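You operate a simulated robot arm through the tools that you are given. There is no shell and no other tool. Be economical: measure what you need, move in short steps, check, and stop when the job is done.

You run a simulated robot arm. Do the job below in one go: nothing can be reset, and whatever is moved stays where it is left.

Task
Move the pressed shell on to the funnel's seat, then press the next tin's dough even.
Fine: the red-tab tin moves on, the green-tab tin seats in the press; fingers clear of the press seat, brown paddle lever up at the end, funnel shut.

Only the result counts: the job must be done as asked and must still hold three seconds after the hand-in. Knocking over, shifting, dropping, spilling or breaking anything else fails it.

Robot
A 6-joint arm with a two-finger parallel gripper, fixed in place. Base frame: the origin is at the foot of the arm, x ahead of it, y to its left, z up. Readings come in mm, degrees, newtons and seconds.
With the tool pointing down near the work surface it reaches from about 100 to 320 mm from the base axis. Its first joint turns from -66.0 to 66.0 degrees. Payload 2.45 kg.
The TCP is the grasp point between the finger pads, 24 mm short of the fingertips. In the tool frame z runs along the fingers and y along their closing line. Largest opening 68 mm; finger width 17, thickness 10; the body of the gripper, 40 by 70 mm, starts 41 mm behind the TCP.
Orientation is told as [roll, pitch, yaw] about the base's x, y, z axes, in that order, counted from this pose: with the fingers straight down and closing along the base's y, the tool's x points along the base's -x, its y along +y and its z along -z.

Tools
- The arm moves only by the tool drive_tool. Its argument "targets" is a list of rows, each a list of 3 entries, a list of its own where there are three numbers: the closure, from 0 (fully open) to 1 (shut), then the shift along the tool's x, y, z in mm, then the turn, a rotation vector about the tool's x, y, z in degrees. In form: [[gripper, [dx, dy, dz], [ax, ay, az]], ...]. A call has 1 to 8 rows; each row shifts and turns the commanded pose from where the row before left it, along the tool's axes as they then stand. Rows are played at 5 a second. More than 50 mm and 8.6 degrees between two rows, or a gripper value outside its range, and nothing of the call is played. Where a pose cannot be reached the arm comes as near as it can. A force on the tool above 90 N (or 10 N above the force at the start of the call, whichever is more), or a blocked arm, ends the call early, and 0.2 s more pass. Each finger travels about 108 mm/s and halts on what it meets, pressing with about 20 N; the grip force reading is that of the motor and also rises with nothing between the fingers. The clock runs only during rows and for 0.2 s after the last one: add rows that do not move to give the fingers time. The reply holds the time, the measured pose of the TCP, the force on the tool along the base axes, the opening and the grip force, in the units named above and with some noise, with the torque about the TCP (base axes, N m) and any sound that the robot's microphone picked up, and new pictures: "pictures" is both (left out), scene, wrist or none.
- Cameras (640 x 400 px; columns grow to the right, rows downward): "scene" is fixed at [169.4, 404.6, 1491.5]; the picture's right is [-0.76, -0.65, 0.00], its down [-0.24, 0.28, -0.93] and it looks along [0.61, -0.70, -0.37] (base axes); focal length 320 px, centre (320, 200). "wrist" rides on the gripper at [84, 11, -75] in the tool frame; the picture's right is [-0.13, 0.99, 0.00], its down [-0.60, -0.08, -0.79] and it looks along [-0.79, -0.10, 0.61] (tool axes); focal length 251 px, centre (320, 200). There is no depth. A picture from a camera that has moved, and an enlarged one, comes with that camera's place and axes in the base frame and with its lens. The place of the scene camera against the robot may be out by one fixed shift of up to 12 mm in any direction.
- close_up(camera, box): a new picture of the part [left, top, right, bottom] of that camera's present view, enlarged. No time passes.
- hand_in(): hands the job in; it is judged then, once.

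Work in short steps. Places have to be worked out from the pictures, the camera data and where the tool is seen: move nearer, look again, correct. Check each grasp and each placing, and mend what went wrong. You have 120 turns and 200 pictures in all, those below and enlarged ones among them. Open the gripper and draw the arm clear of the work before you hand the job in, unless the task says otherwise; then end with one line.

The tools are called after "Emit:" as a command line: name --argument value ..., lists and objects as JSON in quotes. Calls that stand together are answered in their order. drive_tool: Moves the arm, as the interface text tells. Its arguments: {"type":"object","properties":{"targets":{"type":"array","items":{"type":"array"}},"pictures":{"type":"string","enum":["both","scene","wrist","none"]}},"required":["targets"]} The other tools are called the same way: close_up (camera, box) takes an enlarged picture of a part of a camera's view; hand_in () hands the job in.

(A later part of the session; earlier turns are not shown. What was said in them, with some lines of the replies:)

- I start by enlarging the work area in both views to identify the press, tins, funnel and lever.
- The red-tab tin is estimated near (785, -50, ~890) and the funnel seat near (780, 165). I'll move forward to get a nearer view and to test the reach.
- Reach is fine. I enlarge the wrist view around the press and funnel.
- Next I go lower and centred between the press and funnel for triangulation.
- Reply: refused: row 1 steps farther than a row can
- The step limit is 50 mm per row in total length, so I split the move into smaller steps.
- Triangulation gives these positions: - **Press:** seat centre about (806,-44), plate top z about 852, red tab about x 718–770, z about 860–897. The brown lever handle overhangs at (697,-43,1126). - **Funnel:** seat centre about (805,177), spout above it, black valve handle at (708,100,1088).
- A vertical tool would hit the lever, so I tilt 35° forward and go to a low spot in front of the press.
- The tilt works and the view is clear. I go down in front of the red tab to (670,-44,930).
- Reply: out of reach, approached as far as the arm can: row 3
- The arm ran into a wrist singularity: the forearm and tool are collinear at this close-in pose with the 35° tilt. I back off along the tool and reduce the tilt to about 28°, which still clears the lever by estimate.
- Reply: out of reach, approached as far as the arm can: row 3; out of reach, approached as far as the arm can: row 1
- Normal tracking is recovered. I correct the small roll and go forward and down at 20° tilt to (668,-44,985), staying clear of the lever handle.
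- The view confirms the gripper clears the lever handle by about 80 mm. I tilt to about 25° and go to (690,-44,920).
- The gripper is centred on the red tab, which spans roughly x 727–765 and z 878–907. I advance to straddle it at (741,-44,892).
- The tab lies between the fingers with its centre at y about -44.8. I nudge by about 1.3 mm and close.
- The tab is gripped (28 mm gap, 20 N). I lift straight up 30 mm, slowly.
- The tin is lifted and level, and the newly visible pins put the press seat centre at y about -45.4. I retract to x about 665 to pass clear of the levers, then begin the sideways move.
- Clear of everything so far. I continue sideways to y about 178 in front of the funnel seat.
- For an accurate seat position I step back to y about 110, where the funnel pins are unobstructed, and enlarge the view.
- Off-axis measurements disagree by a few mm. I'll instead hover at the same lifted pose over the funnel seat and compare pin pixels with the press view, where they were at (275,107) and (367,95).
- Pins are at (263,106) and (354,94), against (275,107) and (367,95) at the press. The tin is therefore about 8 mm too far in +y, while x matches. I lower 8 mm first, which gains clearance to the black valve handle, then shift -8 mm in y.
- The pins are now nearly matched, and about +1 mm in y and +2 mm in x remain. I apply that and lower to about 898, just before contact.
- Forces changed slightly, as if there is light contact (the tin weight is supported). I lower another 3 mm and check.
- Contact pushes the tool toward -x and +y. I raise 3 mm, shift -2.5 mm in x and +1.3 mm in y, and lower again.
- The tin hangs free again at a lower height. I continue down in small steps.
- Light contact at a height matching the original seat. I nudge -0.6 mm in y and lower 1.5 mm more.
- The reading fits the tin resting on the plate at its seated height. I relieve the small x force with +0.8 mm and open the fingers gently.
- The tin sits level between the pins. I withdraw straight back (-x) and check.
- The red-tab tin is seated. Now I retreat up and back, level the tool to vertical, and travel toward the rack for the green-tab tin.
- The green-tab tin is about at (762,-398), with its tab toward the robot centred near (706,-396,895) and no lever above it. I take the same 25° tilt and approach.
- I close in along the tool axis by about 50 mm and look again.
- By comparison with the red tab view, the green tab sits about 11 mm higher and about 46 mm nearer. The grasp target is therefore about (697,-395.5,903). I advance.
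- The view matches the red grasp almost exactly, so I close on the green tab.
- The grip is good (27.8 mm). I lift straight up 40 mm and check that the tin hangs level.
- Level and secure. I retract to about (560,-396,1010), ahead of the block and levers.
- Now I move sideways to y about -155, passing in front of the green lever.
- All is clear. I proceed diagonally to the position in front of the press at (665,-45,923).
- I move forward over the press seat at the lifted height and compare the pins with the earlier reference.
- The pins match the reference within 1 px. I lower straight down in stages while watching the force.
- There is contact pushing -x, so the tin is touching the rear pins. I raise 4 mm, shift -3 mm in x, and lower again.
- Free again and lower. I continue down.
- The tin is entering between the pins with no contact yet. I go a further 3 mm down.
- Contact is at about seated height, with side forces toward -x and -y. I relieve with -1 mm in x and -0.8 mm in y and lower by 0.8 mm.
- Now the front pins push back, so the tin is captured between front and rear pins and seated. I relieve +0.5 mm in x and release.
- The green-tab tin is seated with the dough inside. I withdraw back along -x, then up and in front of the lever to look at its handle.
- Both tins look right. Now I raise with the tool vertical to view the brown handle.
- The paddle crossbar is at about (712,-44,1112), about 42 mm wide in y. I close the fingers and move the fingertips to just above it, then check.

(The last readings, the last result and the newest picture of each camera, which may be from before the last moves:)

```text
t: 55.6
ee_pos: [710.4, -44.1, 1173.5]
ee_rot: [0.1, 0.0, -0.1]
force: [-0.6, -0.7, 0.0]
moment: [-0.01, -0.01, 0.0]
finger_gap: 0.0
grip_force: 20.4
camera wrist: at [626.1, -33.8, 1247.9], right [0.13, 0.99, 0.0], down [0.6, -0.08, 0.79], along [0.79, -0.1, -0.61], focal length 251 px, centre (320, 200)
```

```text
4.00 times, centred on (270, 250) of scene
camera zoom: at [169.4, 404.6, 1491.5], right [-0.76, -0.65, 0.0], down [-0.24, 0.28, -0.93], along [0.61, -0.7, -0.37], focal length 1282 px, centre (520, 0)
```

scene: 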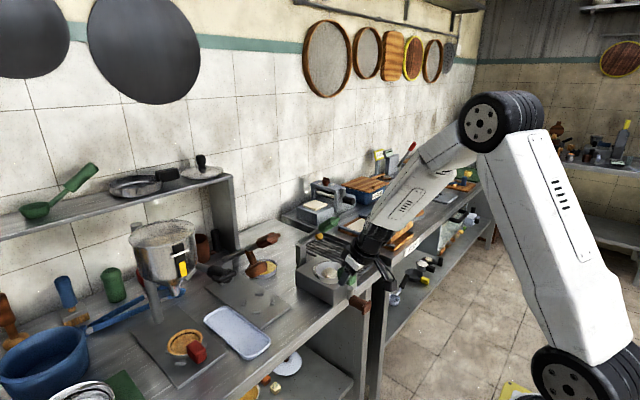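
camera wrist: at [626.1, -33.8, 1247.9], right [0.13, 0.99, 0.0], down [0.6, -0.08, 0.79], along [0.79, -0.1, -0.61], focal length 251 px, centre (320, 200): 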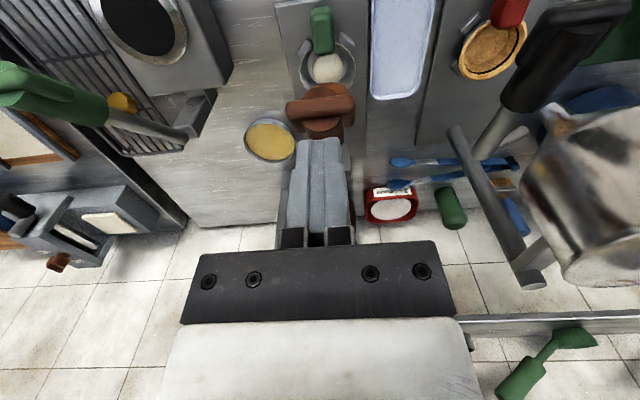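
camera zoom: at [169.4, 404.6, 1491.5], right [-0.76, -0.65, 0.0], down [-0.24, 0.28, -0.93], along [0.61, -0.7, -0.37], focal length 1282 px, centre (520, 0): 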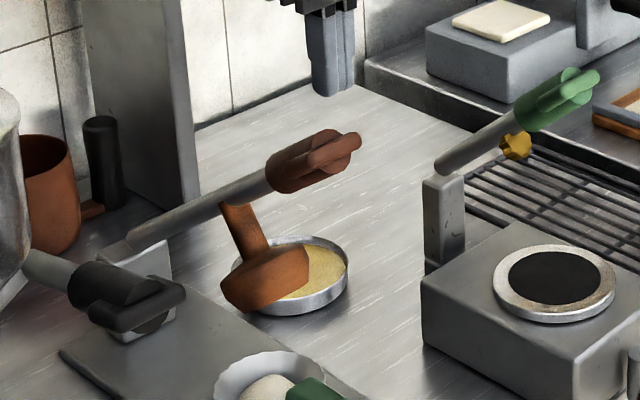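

The crossbar is confirmed at (714,-44,1108), centred under the fingertips. I lower to contact and begin pushing along the lever's arc.

Emit:
drive_tool --targets '[[1, [0, 0, 18], [0, 0, 0]], [1, [0, 0, 8], [0, 0, 0]], [1, [4, 0, 8], [0, 0, 0]], [1, [4, 0, 8], [0, 0, 0]], [1, [0, 0, 0], [0, 0, 0]]]' --pictures "wrist"

Emit:
close_up --camera "scene" --box '[210, 200, 330, 300]'

```text
t: 56.8
ee_pos: [703.3, -44.8, 1129.5]
ee_rot: [0.1, 0.0, 0.0]
force: [0.0, -0.1, 0.0]
moment: [0.04, -0.01, 0.0]
finger_gap: 0.1
grip_force: 19.9
camera wrist: at [619.1, -34.1, 1205.0], right [0.13, 0.99, 0.0], down [0.6, -0.08, 0.79], along [0.79, -0.1, -0.61], focal length 251 px, centre (320, 200)
```

wrist: 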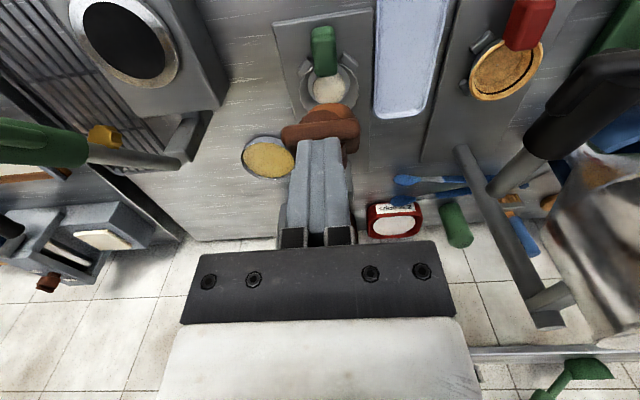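

```text
4.00 times, centred on (270, 250) of scene
camera zoom: at [169.4, 404.6, 1491.5], right [-0.76, -0.65, 0.0], down [-0.24, 0.28, -0.93], along [0.61, -0.7, -0.37], focal length 1282 px, centre (520, 0)
```

zoom: 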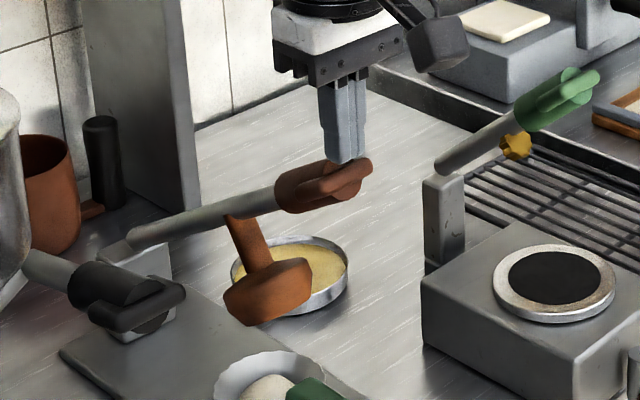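

The lever follows with almost no force. I continue along the arc.

Emit:
drive_tool --targets '[[1, [9, 0, 18], [0, 0, 0]], [1, [8, 0, 19], [0, 0, 0]], [1, [7, 0, 19.5], [0, 0, 0]], [1, [5.5, 0, 20], [0, 0, 0]], [1, [0, 0, 0], [0, 0, 0]]]' --pictures "wrist"

Emit:
close_up --camera "scene" --box '[210, 220, 330, 320]'

```text
t: 58.0
ee_pos: [673.6, -45.8, 1051.8]
ee_rot: [0.1, 0.1, 0.0]
force: [0.3, -0.1, -0.3]
moment: [-0.02, 0.03, 0.0]
finger_gap: 0.0
grip_force: 20.0
camera wrist: at [589.8, -34.4, 1128.2], right [0.13, 0.99, 0.0], down [0.6, -0.08, 0.79], along [0.79, -0.1, -0.61], focal length 251 px, centre (320, 200)
```

wrist: 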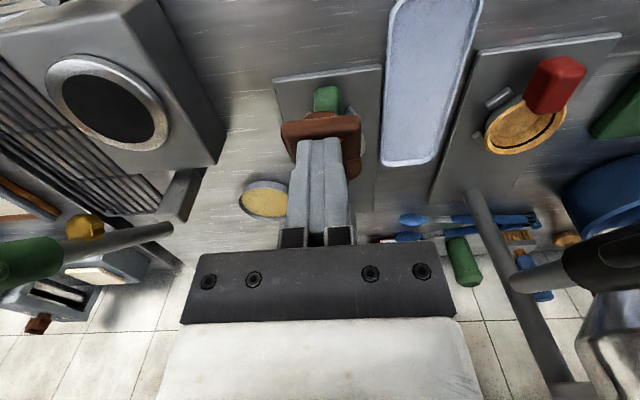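

```text
4.00 times, centred on (270, 270) of scene
camera zoom: at [169.4, 404.6, 1491.5], right [-0.76, -0.65, 0.0], down [-0.24, 0.28, -0.93], along [0.61, -0.7, -0.37], focal length 1282 px, centre (520, -80)
```

zoom: 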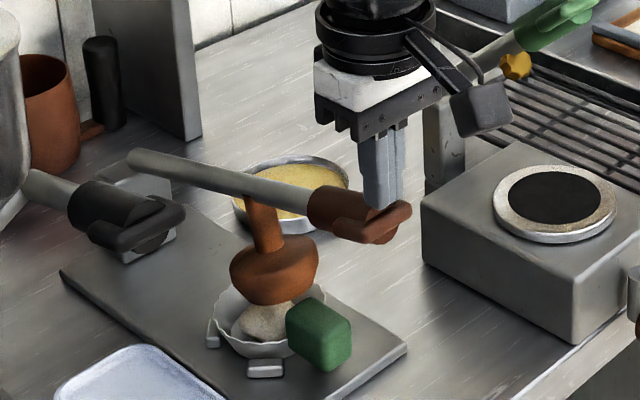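

The die is about to touch the dough. I continue in 10 mm steps while watching the force.

Emit:
drive_tool --targets '[[1, [2.2, 0, 10], [0, 0, 0]], [1, [1.9, 0, 10], [0, 0, 0]], [1, [1.6, 0, 10], [0, 0, 0]], [1, [0, 0, 0], [0, 0, 0]]]' --pictures "none"

Emit:
close_up --camera "scene" --box '[210, 220, 330, 320]'

```text
t: 59.0
ee_pos: [669.1, -42.7, 1028.7]
ee_rot: [0.0, -0.6, -0.1]
force: [-9.6, 5.1, 42.7]
moment: [0.08, 0.1, -0.04]
finger_gap: 0.1
grip_force: 19.9
```

```text
4.00 times, centred on (270, 270) of scene
camera zoom: at [168.2, 404.8, 1491.6], right [-0.76, -0.65, 0.0], down [-0.24, 0.28, -0.93], along [0.61, -0.7, -0.37], focal length 1282 px, centre (520, -80)
```

zoom: 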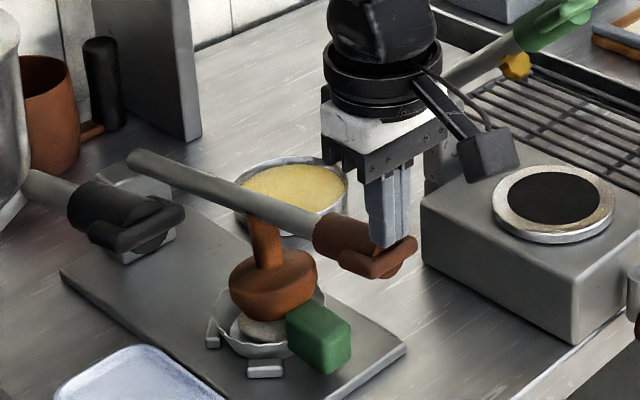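

The dough resists with about 43 N. I push further gently, holding for time, below the 90 N limit.

Emit:
drive_tool --targets '[[1, [0.6, 0, 4], [0, 0, 0]], [1, [0, 0, 0], [0, 0, 0]], [1, [0, 0, 0], [0, 0, 0]], [1, [0, 0, 0], [0, 0, 0]], [1, [0, 0, 0], [0, 0, 0]]]' --pictures "none"

Emit:
close_up --camera "scene" --box '[210, 240, 310, 320]'

```text
t: 60.2
ee_pos: [667.5, -44.4, 1027.6]
ee_rot: [0.0, -1.0, 0.0]
force: [-14.3, 12.6, 55.9]
moment: [0.21, 0.21, 0.05]
finger_gap: 0.1
grip_force: 19.7
```

```text
5.00 times, centred on (260, 280) of scene
camera zoom: at [167.7, 405.0, 1491.6], right [-0.76, -0.65, 0.0], down [-0.24, 0.28, -0.93], along [0.61, -0.7, -0.37], focal length 1603 px, centre (620, -200)
```

zoom: 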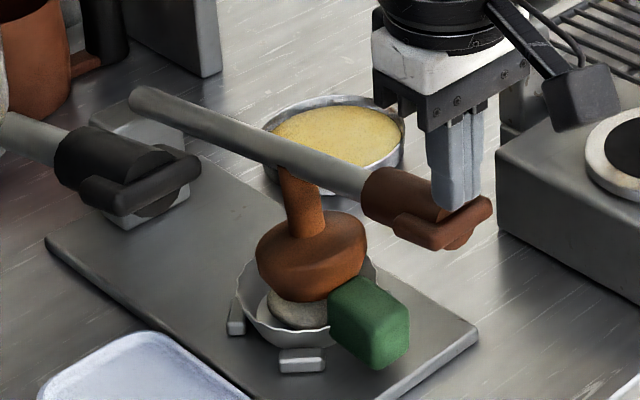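

The die is on the dough, which yields only slowly. I add a bit more force and hold to see if it creeps.

Emit:
drive_tool --targets '[[1, [0.6, 0.5, 3], [0, 0, 0]], [1, [0, 0, 0], [0, 0, 0]], [1, [0.4, 0, 3], [0, 0, 0]], [1, [0, 0, 0], [0, 0, 0]], [1, [0, 0, 0], [0, 0, 0]], [1, [0, 0, 0], [0, 0, 0]], [1, [0, 0, 0], [0, 0, 0]]]' --pictures "none"

Emit:
close_up --camera "scene" --box '[210, 240, 310, 320]'

```text
t: 61.8
ee_pos: [666.2, -44.8, 1012.9]
ee_rot: [0.1, 0.1, -0.1]
force: [0.2, 0.0, -0.2]
moment: [0.0, -0.02, 0.02]
finger_gap: 0.0
grip_force: 20.0
```

```text
5.00 times, centred on (260, 280) of scene
camera zoom: at [169.4, 404.6, 1491.5], right [-0.76, -0.65, 0.0], down [-0.24, 0.28, -0.93], along [0.61, -0.7, -0.37], focal length 1603 px, centre (620, -200)
```

zoom: 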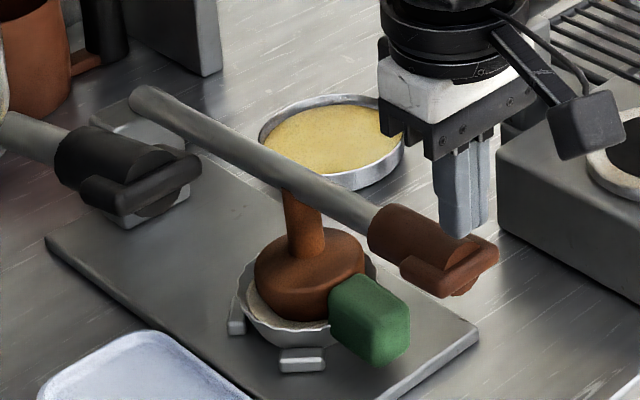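

The dough gave way and the die dropped into the tin. I follow down to confirm it has reached its stop.

Emit:
drive_tool --targets '[[1, [0.5, 0, 5], [0, 0, 0]], [1, [0.3, 0, 5], [0, 0, 0]], [1, [0.2, 0, 5], [0, 0, 0]], [1, [0, 0, 0], [0, 0, 0]], [1, [0, 0, 0], [0, 0, 0]]]' --pictures "none"

Emit:
close_up --camera "scene" --box '[210, 240, 310, 320]'

```text
t: 63.0
ee_pos: [665.8, -42.8, 997.1]
ee_rot: [0.1, 0.1, -0.1]
force: [0.2, 0.3, 0.2]
moment: [0.0, -0.03, 0.0]
finger_gap: 0.1
grip_force: 19.9
```

```text
5.00 times, centred on (260, 280) of scene
camera zoom: at [169.4, 404.6, 1491.5], right [-0.76, -0.65, 0.0], down [-0.24, 0.28, -0.93], along [0.61, -0.7, -0.37], focal length 1603 px, centre (620, -200)
```

zoom: 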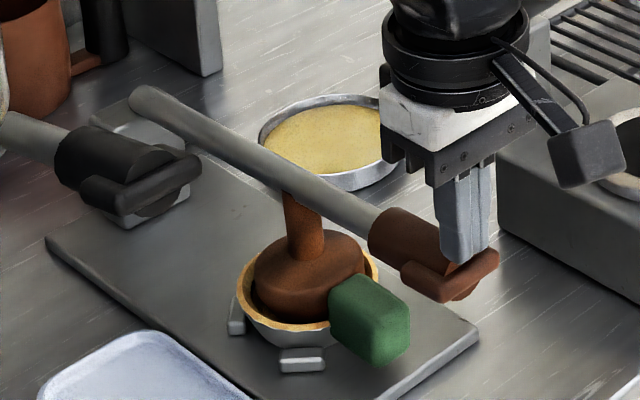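

The dough now looks like the pressed shell in the red tin. I make one small further push to confirm it has fully bottomed.

Emit:
drive_tool --targets '[[1, [0.1, 0, 4], [0, 0, 0]], [1, [0.1, 0, 4], [0, 0, 0]], [1, [0, 0, 0], [0, 0, 0]]]' --pictures "none"

Emit:
close_up --camera "scene" --box '[210, 240, 310, 320]'

```text
t: 63.8
ee_pos: [664.8, -44.3, 988.9]
ee_rot: [0.0, 0.0, -0.1]
force: [0.8, -0.2, 1.0]
moment: [-0.03, 0.0, 0.07]
finger_gap: 0.0
grip_force: 20.4
```

```text
5.00 times, centred on (260, 280) of scene
camera zoom: at [169.4, 404.6, 1491.5], right [-0.76, -0.65, 0.0], down [-0.24, 0.28, -0.93], along [0.61, -0.7, -0.37], focal length 1603 px, centre (620, -200)
```

zoom: 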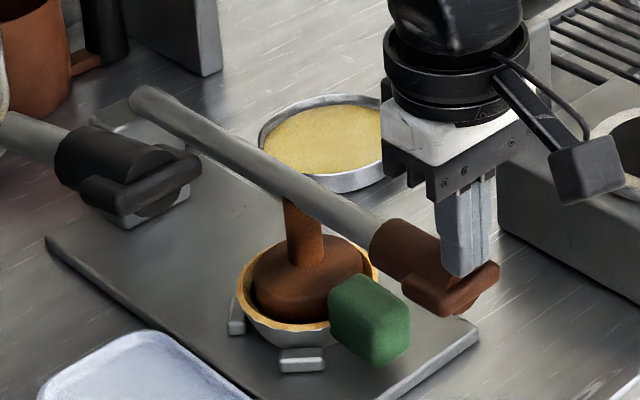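

Emit:
drive_tool --targets '[[1, [0, 0, 3], [0, 0, 0]], [1, [0, 0, 3], [0, 0, 0]], [1, [0, 0, 0], [0, 0, 0]]]' --pictures "none"

Emit:
close_up --camera "scene" --box '[210, 240, 310, 320]'

```text
t: 64.6
ee_pos: [664.9, -44.4, 983.9]
ee_rot: [0.1, 0.1, -0.1]
force: [0.4, -0.9, 2.8]
moment: [-0.06, -0.05, 0.0]
finger_gap: 0.0
grip_force: 19.9
```

```text
5.00 times, centred on (260, 280) of scene
camera zoom: at [169.4, 404.5, 1491.5], right [-0.76, -0.65, 0.0], down [-0.24, 0.28, -0.93], along [0.61, -0.7, -0.37], focal length 1603 px, centre (620, -200)
```

zoom: 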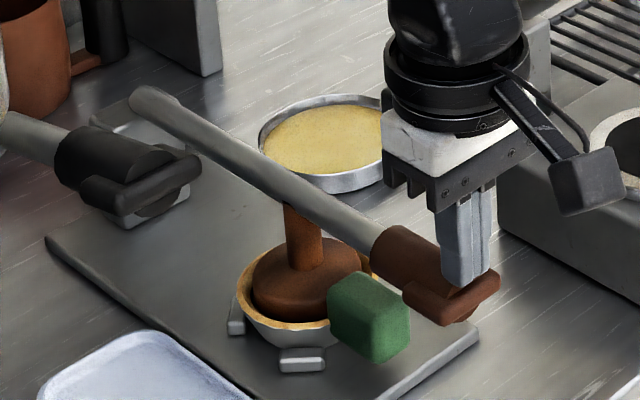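

Force begins to rise, so the press is bottomed. I raise the tool and see whether the lever returns by itself.

Emit:
drive_tool --targets '[[1, [0, 0, -10], [0, 0, 0]], [1, [0, 0, -20], [0, 0, 0]], [1, [0, 0, -20], [0, 0, 0]], [1, [0, 0, 0], [0, 0, 0]], [1, [0, 0, 0], [0, 0, 0]]]' --pictures "wrist"

Emit:
close_up --camera "scene" --box '[210, 220, 330, 320]'

```text
t: 65.8
ee_pos: [664.6, -44.5, 1034.0]
ee_rot: [0.1, 0.0, -0.1]
force: [0.7, 0.2, 0.6]
moment: [-0.01, 0.01, 0.0]
finger_gap: 0.1
grip_force: 20.0
camera wrist: at [581.0, -33.1, 1109.0], right [0.13, 0.99, 0.0], down [0.6, -0.08, 0.79], along [0.79, -0.1, -0.61], focal length 251 px, centre (320, 200)
```

wrist: 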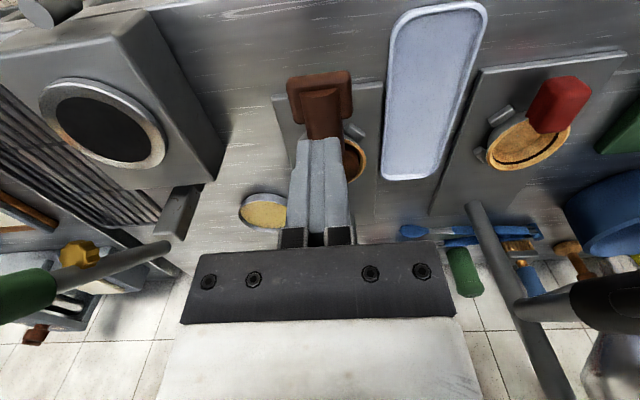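

```text
4.00 times, centred on (270, 270) of scene
camera zoom: at [169.4, 404.6, 1491.5], right [-0.76, -0.65, 0.0], down [-0.24, 0.28, -0.93], along [0.61, -0.7, -0.37], focal length 1282 px, centre (520, -80)
```

zoom: 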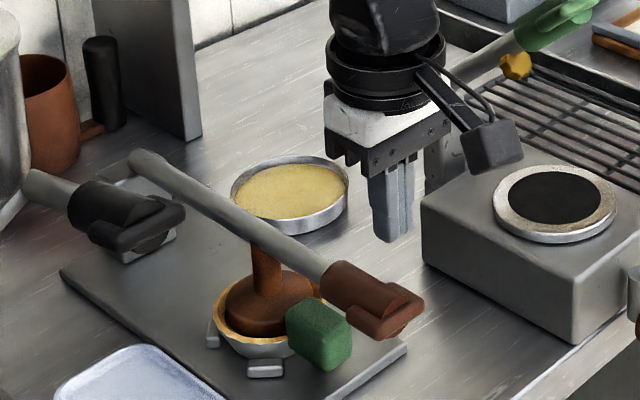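

The lever settled fully down with its crossbar at about (666,-44,948), so it must be raised by hand. I open the fingers and lower them to straddle the crossbar, which is 42 mm wide along y.

Emit:
drive_tool --targets '[[0, [0, 0, 0], [0, 0, 0]], [0, [0, 0, 0], [0, 0, 0]], [0, [0, 0, 20], [0, 0, 0]], [0, [0, 0, 20], [0, 0, 0]], [0, [0, 0, 0], [0, 0, 0]]]' --pictures "wrist"

Emit:
close_up --camera "scene" --box '[210, 220, 330, 320]'

```text
t: 67.0
ee_pos: [665.4, -42.9, 993.5]
ee_rot: [0.1, 0.0, -0.1]
force: [0.7, 1.0, 0.1]
moment: [0.02, -0.01, 0.0]
finger_gap: 67.9
grip_force: 0.0
camera wrist: at [580.8, -33.0, 1068.9], right [0.13, 0.99, 0.0], down [0.6, -0.08, 0.79], along [0.79, -0.1, -0.61], focal length 251 px, centre (320, 200)
```

wrist: 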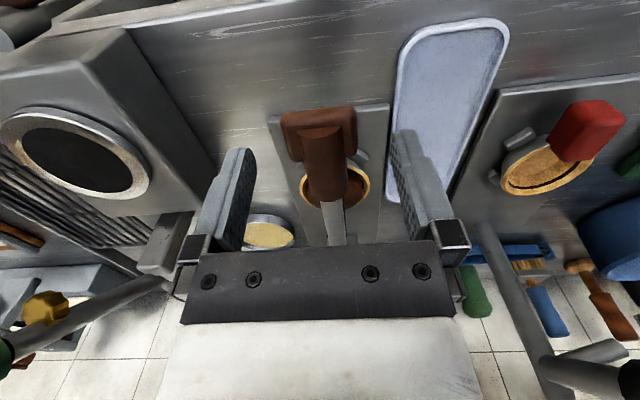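

```text
4.00 times, centred on (270, 270) of scene
camera zoom: at [169.4, 404.6, 1491.5], right [-0.76, -0.65, 0.0], down [-0.24, 0.28, -0.93], along [0.61, -0.7, -0.37], focal length 1282 px, centre (520, -80)
```

zoom: 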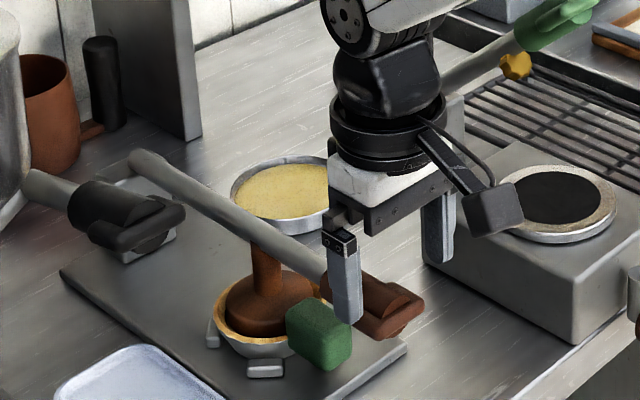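

Straddling alignment looks centred. I lower 40 mm around the crossbar and close.

Emit:
drive_tool --targets '[[0, [0, -0.5, 13], [0, 0, 0]], [0, [0, 0, 13], [0, 0, 0]], [0, [0, 0, 13], [0, 0, 0]], [0.2, [0, 0, 0], [0, 0, 0]], [0.4, [0, 0, 0], [0, 0, 0]], [0.6, [0, 0, 0], [0, 0, 0]], [0.6, [0, 0, 0], [0, 0, 0]]]' --pictures "wrist"

Emit:
close_up --camera "scene" --box '[210, 220, 330, 320]'

```text
t: 68.6
ee_pos: [663.6, -44.3, 955.1]
ee_rot: [0.1, 0.1, -0.1]
force: [0.4, -4.6, -1.9]
moment: [-0.02, -0.01, -0.02]
finger_gap: 30.1
grip_force: 1.3
camera wrist: at [580.4, -33.5, 1030.3], right [0.13, 0.99, 0.0], down [0.6, -0.08, 0.79], along [0.79, -0.1, -0.61], focal length 251 px, centre (320, 200)
```

wrist: 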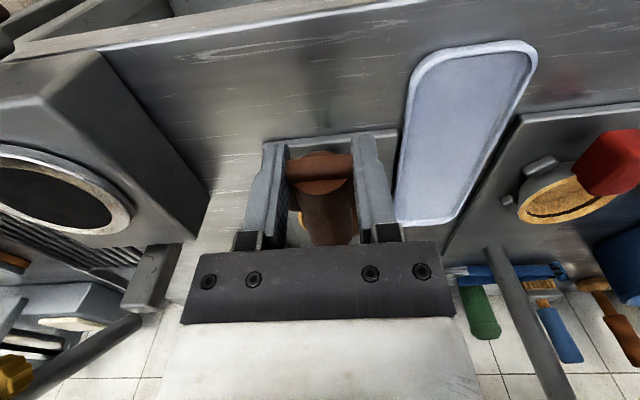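

```text
4.00 times, centred on (270, 270) of scene
camera zoom: at [169.5, 404.5, 1491.5], right [-0.76, -0.65, 0.0], down [-0.24, 0.28, -0.93], along [0.61, -0.7, -0.37], focal length 1282 px, centre (520, -80)
```

zoom: 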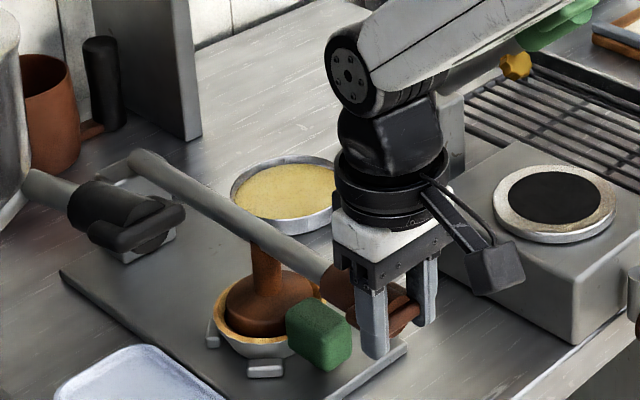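

The gap stopped near 30 mm, meaning the crossbar was met. I close fully to grip.

Emit:
drive_tool --targets '[[0.8, [0, 0, 0], [0, 0, 0]], [1, [0, 0, 0], [0, 0, 0]], [1, [0, 0, 0], [0, 0, 0]]]' --pictures "none"

Emit:
close_up --camera "wrist" --box '[230, 100, 420, 250]'

```text
t: 69.4
ee_pos: [664.3, -46.0, 954.7]
ee_rot: [0.0, 0.0, -0.2]
force: [1.5, -10.9, -1.7]
moment: [-0.11, 0.11, -0.06]
finger_gap: 28.4
grip_force: 43.1
```

```text
2.67 times, centred on (325, 175) of wrist
camera zoom: at [580.4, -33.9, 1030.3], right [0.13, 0.99, 0.0], down [0.6, -0.08, 0.79], along [0.79, -0.1, -0.61], focal length 670 px, centre (307, 267)
```

zoom: 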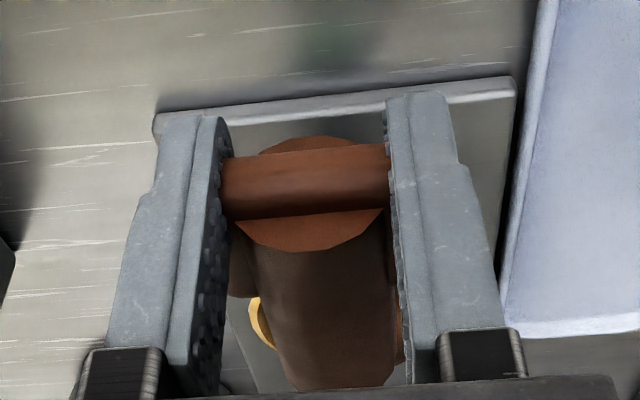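

The crossbar is gripped. I shift -1 mm in y to relieve and start raising along the arc.

Emit:
drive_tool --targets '[[1, [0, -1.2, 0], [0, 0, 0]], [1, [-0.3, 0, -10], [0, 0, 0]], [1, [-0.8, 0, -10.5], [0, 0, 0]], [1, [-2, 0, -20.5], [0, 0, 0]], [1, [0, 0, 0], [0, 0, 0]]]' --pictures "none"

Emit:
close_up --camera "scene" --box '[210, 220, 330, 320]'

```text
t: 70.6
ee_pos: [666.5, -44.8, 995.0]
ee_rot: [0.2, 0.3, 0.0]
force: [-9.9, 2.4, -5.2]
moment: [0.02, 1.29, 0.0]
finger_gap: 28.1
grip_force: 42.5
```

```text
4.00 times, centred on (270, 270) of scene
camera zoom: at [169.3, 404.6, 1491.5], right [-0.76, -0.65, 0.0], down [-0.24, 0.28, -0.93], along [0.61, -0.7, -0.37], focal length 1282 px, centre (520, -80)
```

zoom: 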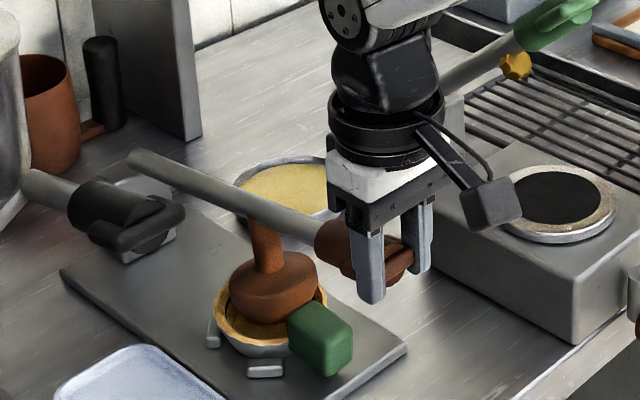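

It is rising, but the grip resists rotation. I follow the lever by pitching the tool along the arc.

Emit:
drive_tool --targets '[[1, [-3.6, 0, -20.3], [0, 6, 0]], [1, [-2.9, 0, -20.4], [0, 6, 0]], [1, [-2.2, 0, -20.5], [0, 6, 0]], [1, [0, 0, 0], [0, 0, 0]]]' --pictures "none"

Emit:
close_up --camera "scene" --box '[210, 200, 330, 300]'

```text
t: 71.6
ee_pos: [685.2, -45.3, 1056.5]
ee_rot: [0.2, 17.6, -0.1]
force: [24.4, 6.1, -6.7]
moment: [0.04, -0.87, -0.02]
finger_gap: 28.6
grip_force: 42.8
```

```text
4.00 times, centred on (270, 250) of scene
camera zoom: at [170.4, 404.7, 1491.3], right [-0.76, -0.65, 0.0], down [-0.24, 0.28, -0.93], along [0.61, -0.7, -0.37], focal length 1282 px, centre (520, 0)
```

zoom: 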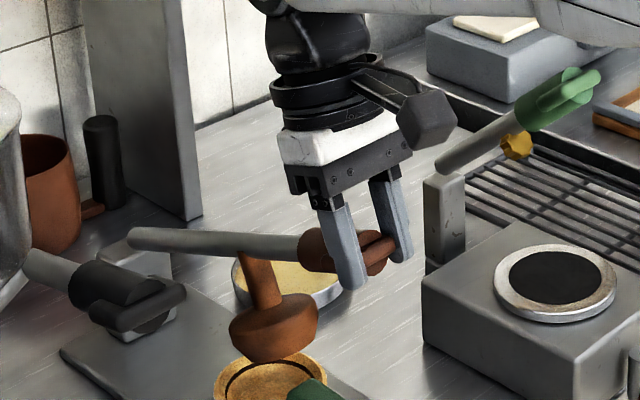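

The lever wants slightly more +x. I add that and continue upward.

Emit:
drive_tool --targets '[[1, [-2.9, 0, -0.9], [0, 0, 0]], [1, [-3.2, 0, -19.9], [0, 3, 0]], [1, [-4.4, 0, -19.2], [0, 3, 0]], [1, [0, 0, 0], [0, 0, 0]]]' --pictures "none"

Emit:
close_up --camera "scene" --box '[210, 200, 330, 300]'

```text
t: 72.6
ee_pos: [693.1, -45.9, 1087.4]
ee_rot: [0.2, 23.9, 0.0]
force: [18.2, 12.6, -12.3]
moment: [0.01, -0.24, 0.01]
finger_gap: 28.5
grip_force: 42.5
out of reach, approached as far as the arm can: row 3
```

```text
4.00 times, centred on (270, 250) of scene
camera zoom: at [170.3, 405.0, 1491.2], right [-0.76, -0.65, 0.0], down [-0.24, 0.28, -0.93], along [0.61, -0.7, -0.37], focal length 1282 px, centre (520, 0)
```

zoom: 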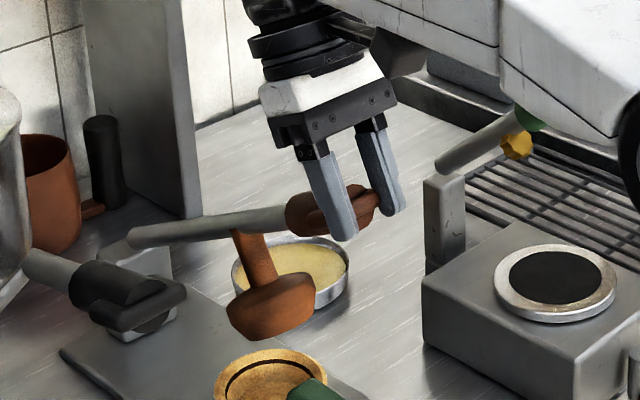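

The forward-leaning pose is at its reach limit, so I pitch the tool back toward vertical, letting the bar pivot in the grip, while holding position.

Emit:
drive_tool --targets '[[1, [0, 0, 0], [0, -5, 0]], [1, [0, 0, 0], [0, -5, 0]], [1, [0, 0, 0], [0, -5, 0]], [1, [0, 0, 0], [0, -5, 0]], [1, [0, 0, 0], [0, 0, 0]]]' --pictures "none"

Emit:
close_up --camera "scene" --box '[210, 200, 330, 300]'

```text
t: 73.8
ee_pos: [685.2, -46.0, 1090.5]
ee_rot: [0.1, 5.0, -0.2]
force: [-49.8, 9.9, 18.9]
moment: [0.06, 1.47, 0.15]
finger_gap: 25.8
grip_force: 41.0
```

```text
4.00 times, centred on (270, 250) of scene
camera zoom: at [167.4, 404.9, 1491.6], right [-0.76, -0.65, 0.0], down [-0.24, 0.28, -0.93], along [0.61, -0.7, -0.37], focal length 1282 px, centre (520, 0)
```

zoom: 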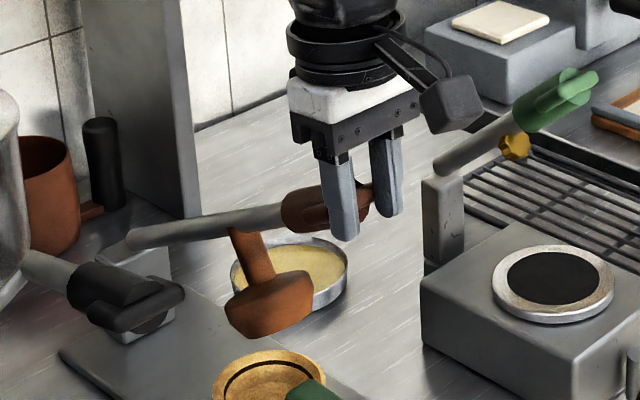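

There is a strong -x force, as the command sits too far forward. I relieve by moving -7 mm in x and slightly up.

Emit:
drive_tool --targets '[[1, [4, 0, 0], [0, 0, 0]], [1, [3, 0, -2], [0, 0, 0]], [1, [0, 0, 0], [0, 0, 0]]]' --pictures "wrist"

Emit:
close_up --camera "wrist" --box '[230, 60, 420, 250]'

```text
t: 74.6
ee_pos: [683.0, -45.5, 1092.6]
ee_rot: [0.1, 4.0, -0.2]
force: [-23.4, -0.5, 12.6]
moment: [0.05, -0.1, 0.02]
finger_gap: 0.0
grip_force: 23.5
camera wrist: at [604.0, -34.4, 1173.4], right [0.13, 0.99, -0.01], down [0.66, -0.08, 0.75], along [0.74, -0.1, -0.66], focal length 251 px, centre (320, 200)
```

wrist: 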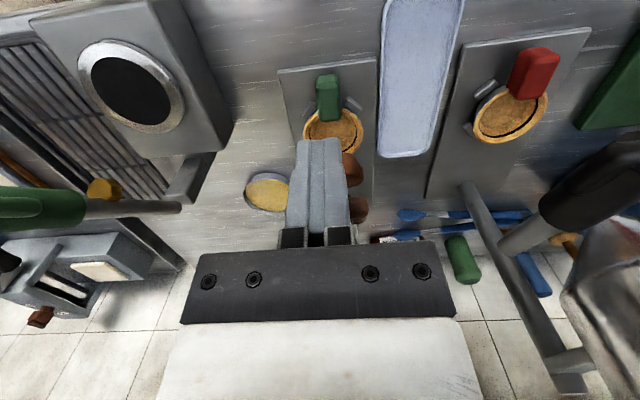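

```text
2.11 times, centred on (325, 155) of wrist
camera zoom: at [604.0, -34.4, 1173.4], right [0.13, 0.99, -0.01], down [0.66, -0.08, 0.75], along [0.74, -0.1, -0.66], focal length 529 px, centre (310, 295)
```

zoom: 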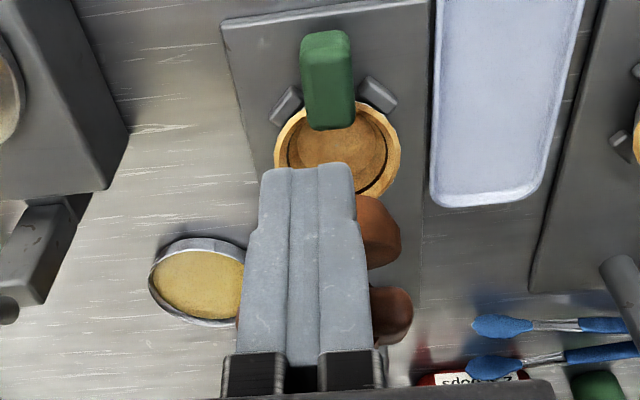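

The grip slid off, leaving the fingers just in front of the crossbar with the lever still raised. I back off -x and see whether the lever stays.

Emit:
drive_tool --targets '[[1, [8, 0, 0], [0, 0, 0]], [1, [15, 0, 0], [0, 0, 0]], [1, [25, 0, 0], [0, 0, 0]], [1, [0, 0, 0], [0, 0, 0]], [1, [0, 0, 0], [0, 0, 0]]]' --pictures "wrist"

Emit:
close_up --camera "scene" --box '[210, 200, 330, 300]'

```text
t: 75.8
ee_pos: [634.2, -43.7, 1095.0]
ee_rot: [0.2, 4.0, -0.1]
force: [-0.4, -0.4, -0.8]
moment: [0.04, -0.01, 0.0]
finger_gap: 0.0
grip_force: 23.7
camera wrist: at [556.2, -32.7, 1175.2], right [0.13, 0.99, -0.01], down [0.66, -0.08, 0.75], along [0.74, -0.1, -0.66], focal length 251 px, centre (320, 200)
```

wrist: 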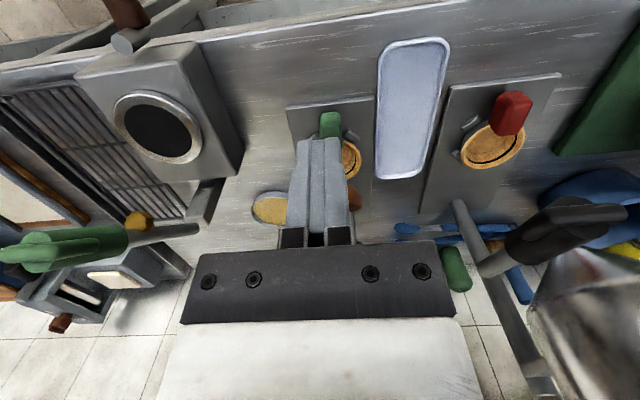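

```text
4.00 times, centred on (270, 250) of scene
camera zoom: at [169.4, 404.6, 1491.5], right [-0.76, -0.65, 0.0], down [-0.24, 0.28, -0.93], along [0.61, -0.7, -0.37], focal length 1282 px, centre (520, 0)
```

zoom: 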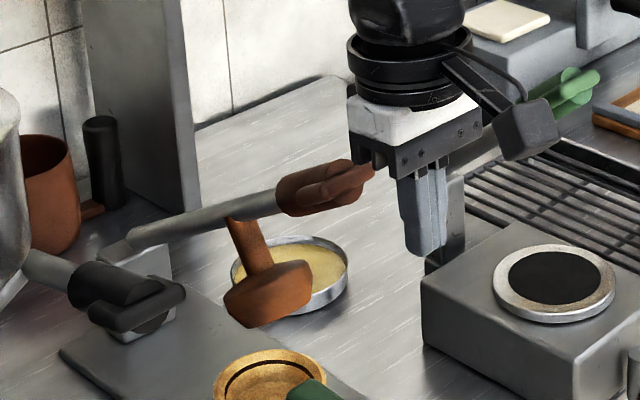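

The lever holds by friction about 20 mm below its original height, so it needs a nudge to full up. I tilt the closed fingers forward 25° and get just below and in front of the crossbar.

Emit:
drive_tool --targets '[[1, [0, 0, 0], [0, -7.3, 0]], [1, [0, 0, 0], [0, -7.3, 0]], [1, [0, 0, 0], [0, -7.3, 0]], [1, [0, 0, 0], [0, -7.3, 0]], [1, [-4, 0, 14], [0, 0, 0]], [1, [-4, 0, 14], [0, 0, 0]], [1, [0, 0, 0], [0, 0, 0]]]' --pictures "wrist"

Emit:
close_up --camera "scene" --box '[210, 200, 330, 300]'

```text
t: 77.4
ee_pos: [656.2, -43.9, 1071.8]
ee_rot: [0.2, -25.2, -0.2]
force: [0.5, 0.4, 0.4]
moment: [0.0, -0.05, 0.0]
finger_gap: 0.1
grip_force: 23.5
camera wrist: at [548.3, -32.6, 1103.7], right [0.12, 0.99, 0.06], down [0.21, -0.08, 0.97], along [0.97, -0.1, -0.22], focal length 251 px, centre (320, 200)
```

wrist: 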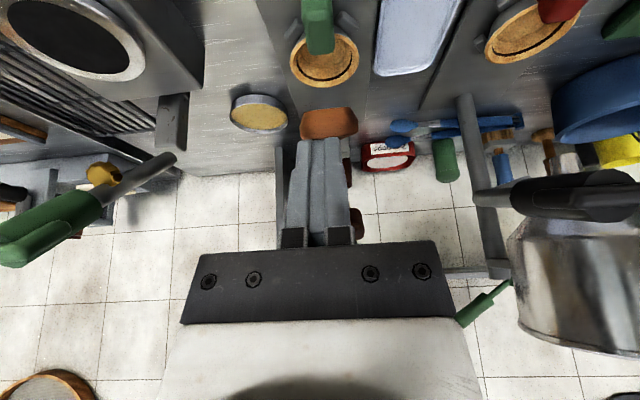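

```text
4.00 times, centred on (270, 250) of scene
camera zoom: at [169.4, 404.6, 1491.5], right [-0.76, -0.65, 0.0], down [-0.24, 0.28, -0.93], along [0.61, -0.7, -0.37], focal length 1282 px, centre (520, 0)
```

zoom: 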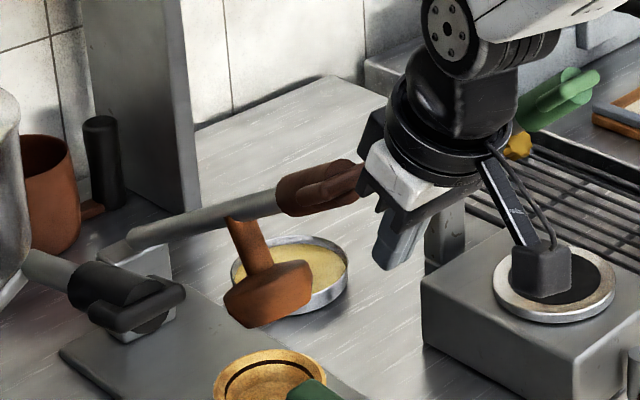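

I advance toward the crossbar until light contact.

Emit:
drive_tool --targets '[[1, [-10, 0, 0], [0, 0, 0]], [1, [-9, 0, 0], [0, 0, 0]], [1, [-6, 0, 0], [0, 0, 0]], [1, [-5, 0, 0], [0, 0, 0]], [1, [0, 0, 0], [0, 0, 0]]]' --pictures "none"

Emit:
close_up --camera "scene" --box '[210, 200, 330, 300]'

```text
t: 78.6
ee_pos: [681.3, -44.0, 1083.3]
ee_rot: [0.2, -25.1, -0.3]
force: [-3.3, -0.1, 0.9]
moment: [0.0, 0.02, 0.03]
finger_gap: 0.0
grip_force: 23.7
```

```text
4.00 times, centred on (270, 250) of scene
camera zoom: at [169.3, 404.6, 1491.5], right [-0.76, -0.65, 0.0], down [-0.24, 0.28, -0.93], along [0.61, -0.7, -0.37], focal length 1282 px, centre (520, 0)
```

zoom: 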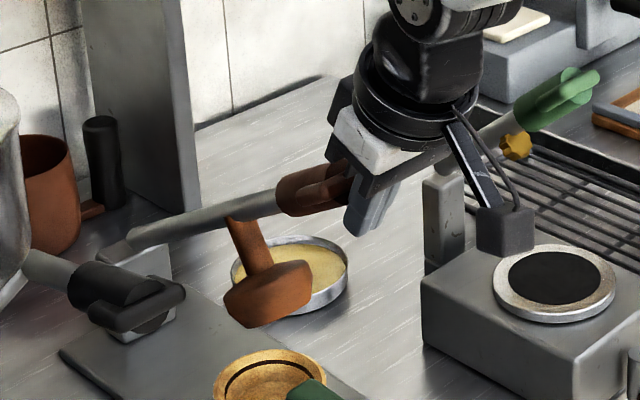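

Light contact made. I push along the lever's arc, up and forward.

Emit:
drive_tool --targets '[[1, [-5.5, 0, -3.7], [0, 0, 0]], [1, [-5.5, 0, -3.7], [0, 0, 0]], [1, [-5.5, 0, -3.7], [0, 0, 0]], [1, [0, 0, 0], [0, 0, 0]]]' --pictures "none"

Emit:
close_up --camera "scene" --box '[210, 200, 330, 300]'

```text
t: 79.6
ee_pos: [692.2, -43.6, 1100.7]
ee_rot: [0.1, -25.1, -0.2]
force: [-2.3, 0.0, -0.6]
moment: [0.02, 0.01, -0.01]
finger_gap: 0.2
grip_force: 23.7
```

```text
4.00 times, centred on (270, 250) of scene
camera zoom: at [169.4, 404.5, 1491.5], right [-0.76, -0.65, 0.0], down [-0.24, 0.28, -0.93], along [0.61, -0.7, -0.37], focal length 1282 px, centre (520, 0)
```

zoom: 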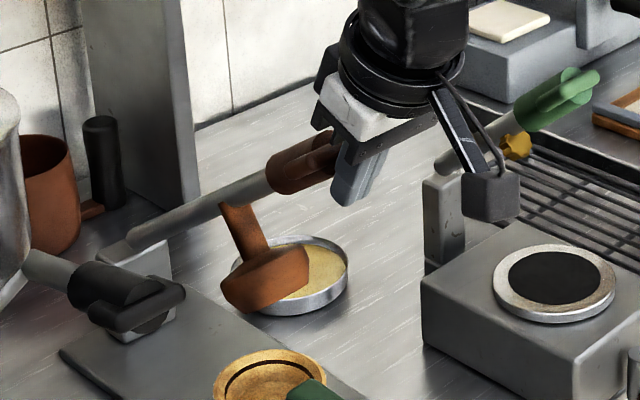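

The lever now appears at its original height. I make one more small push to check for its upper stop.

Emit:
drive_tool --targets '[[1, [-3, 0, -2], [0, 0, 0]], [1, [-2, 0, -1.5], [0, 0, 0]], [1, [0, 0, 0], [0, 0, 0]]]' --pictures "none"

```text
t: 80.4
ee_pos: [693.3, -43.0, 1102.3]
ee_rot: [0.2, -24.6, -0.2]
force: [-16.5, 0.0, -13.7]
moment: [-0.01, 0.19, -0.04]
finger_gap: 0.1
grip_force: 23.2
```

The force has risen to about 20 N with hardly any motion, so the upper stop is reached. I back off along +tool x and retreat clear, then look at everything.

Emit:
drive_tool --targets '[[1, [8, 0, 4], [0, 0, 0]], [1, [20, 0, 5], [0, 0, 0]], [1, [40, 0, 0], [0, 0, 0]], [1, [40, 0, -20], [0, 0, 0]], [0.5, [0, 0, -45], [0, 8, 0]], [0, [0, 0, -45], [0, 8, 0]], [0, [0, 0, -45], [0, 8, 0]], [0, [0, 0, 0], [0, 0, 0]]]' --pictures "both"

Emit:
close_up --camera "scene" --box '[210, 220, 330, 320]'

Emit:
close_up --camera "scene" --box '[120, 220, 270, 370]'

Emit:
close_up --camera "wrist" --box '[220, 60, 520, 240]'

```text
t: 82.2
ee_pos: [551.7, -45.8, 1198.9]
ee_rot: [0.1, -1.1, -0.1]
force: [-1.2, -0.1, -0.6]
moment: [0.02, 0.01, 0.01]
finger_gap: 67.9
grip_force: 0.0
camera wrist: at [466.1, -34.0, 1273.2], right [0.13, 0.99, 0.0], down [0.59, -0.08, 0.8], along [0.8, -0.1, -0.59], focal length 251 px, centre (320, 200)
```

scene: 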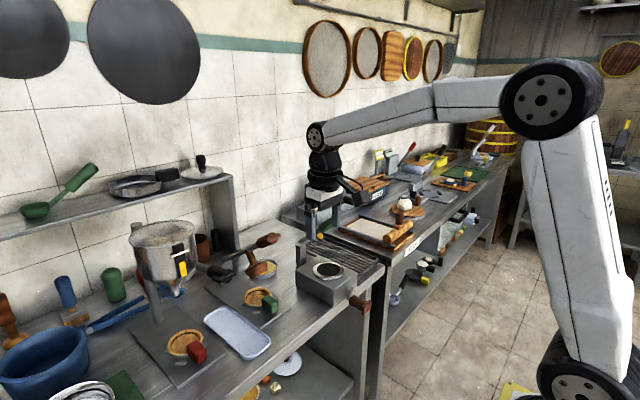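
wrist: 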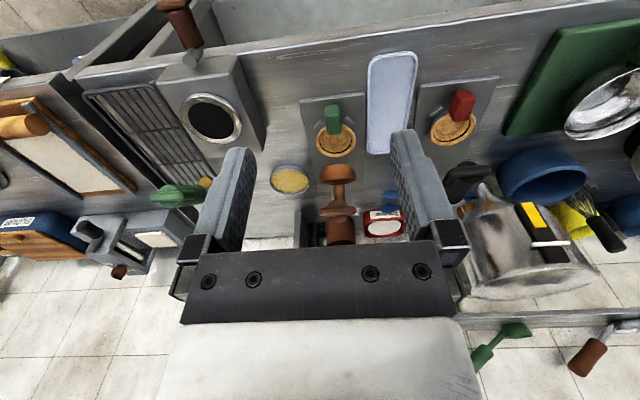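

```text
4.00 times, centred on (270, 270) of scene
camera zoom: at [169.4, 404.6, 1491.5], right [-0.76, -0.65, 0.0], down [-0.24, 0.28, -0.93], along [0.61, -0.7, -0.37], focal length 1282 px, centre (520, -80)
```

zoom: 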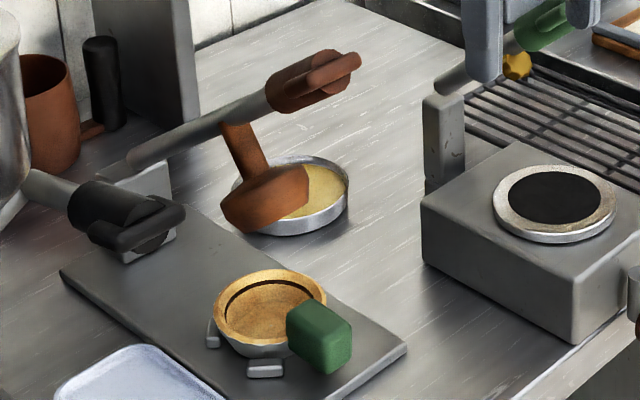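

```text
2.67 times, centred on (195, 295) of scene
camera zoom: at [169.4, 404.6, 1491.5], right [-0.76, -0.65, 0.0], down [-0.24, 0.28, -0.93], along [0.61, -0.7, -0.37], focal length 855 px, centre (653, -53)
```

zoom: 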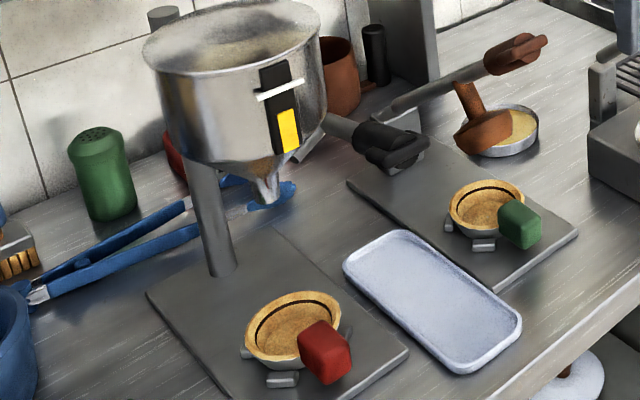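

```text
2.13 times, centred on (370, 150) of wrist
camera zoom: at [466.1, -34.0, 1273.2], right [0.13, 0.99, 0.0], down [0.59, -0.08, 0.8], along [0.8, -0.1, -0.59], focal length 536 px, centre (213, 307)
```

zoom: 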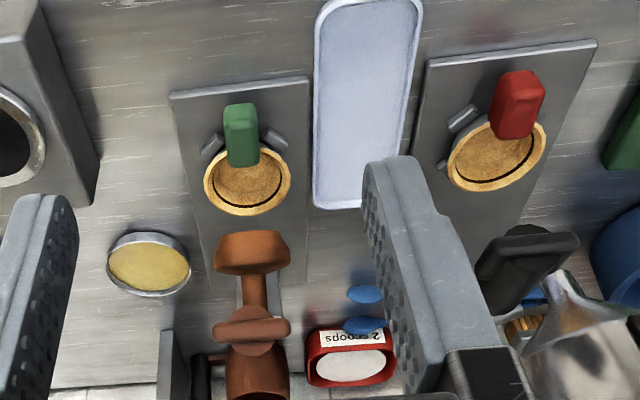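

The lever is up, the funnel valve handle is unchanged, and both tins appear seated. I take one last close look at the red tin's seating.

Emit:
close_up --camera "scene" --box '[155, 315, 215, 370]'

Emit:
close_up --camera "scene" --box '[235, 275, 295, 330]'

```text
7.27 times, centred on (185, 342) of scene
camera zoom: at [169.4, 404.6, 1491.5], right [-0.76, -0.65, 0.0], down [-0.24, 0.28, -0.93], along [0.61, -0.7, -0.37], focal length 2331 px, centre (1302, -836)
```

zoom: 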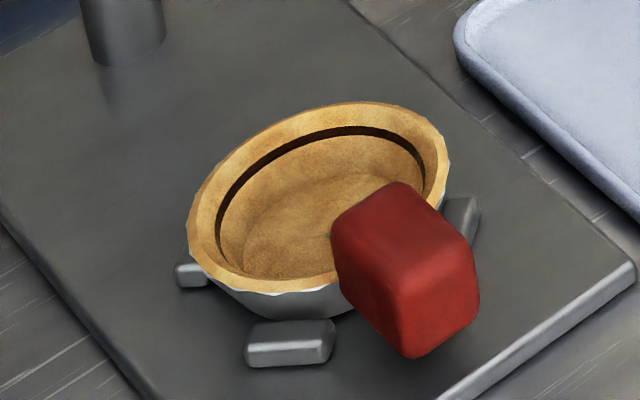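

```text
7.27 times, centred on (265, 302) of scene
camera zoom: at [169.4, 404.6, 1491.5], right [-0.76, -0.65, 0.0], down [-0.24, 0.28, -0.93], along [0.61, -0.7, -0.37], focal length 2331 px, centre (720, -546)
```

zoom: 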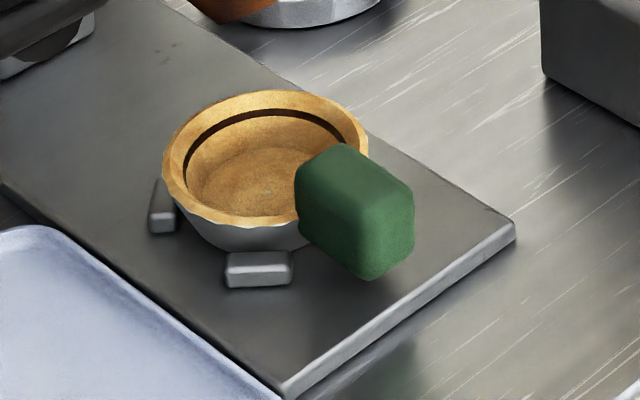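

Both tins sit level between their pins, the dough is pressed, the lever is up, the funnel is shut, and the open gripper is clear. I hand in.

Emit:
hand_in

```text
The job is handed in.
```

I moved the red-tab tin to the funnel seat, seated the green-tab tin in the press and pressed its dough, then handed the job in with the brown lever up, the funnel untouched and the arm clear.
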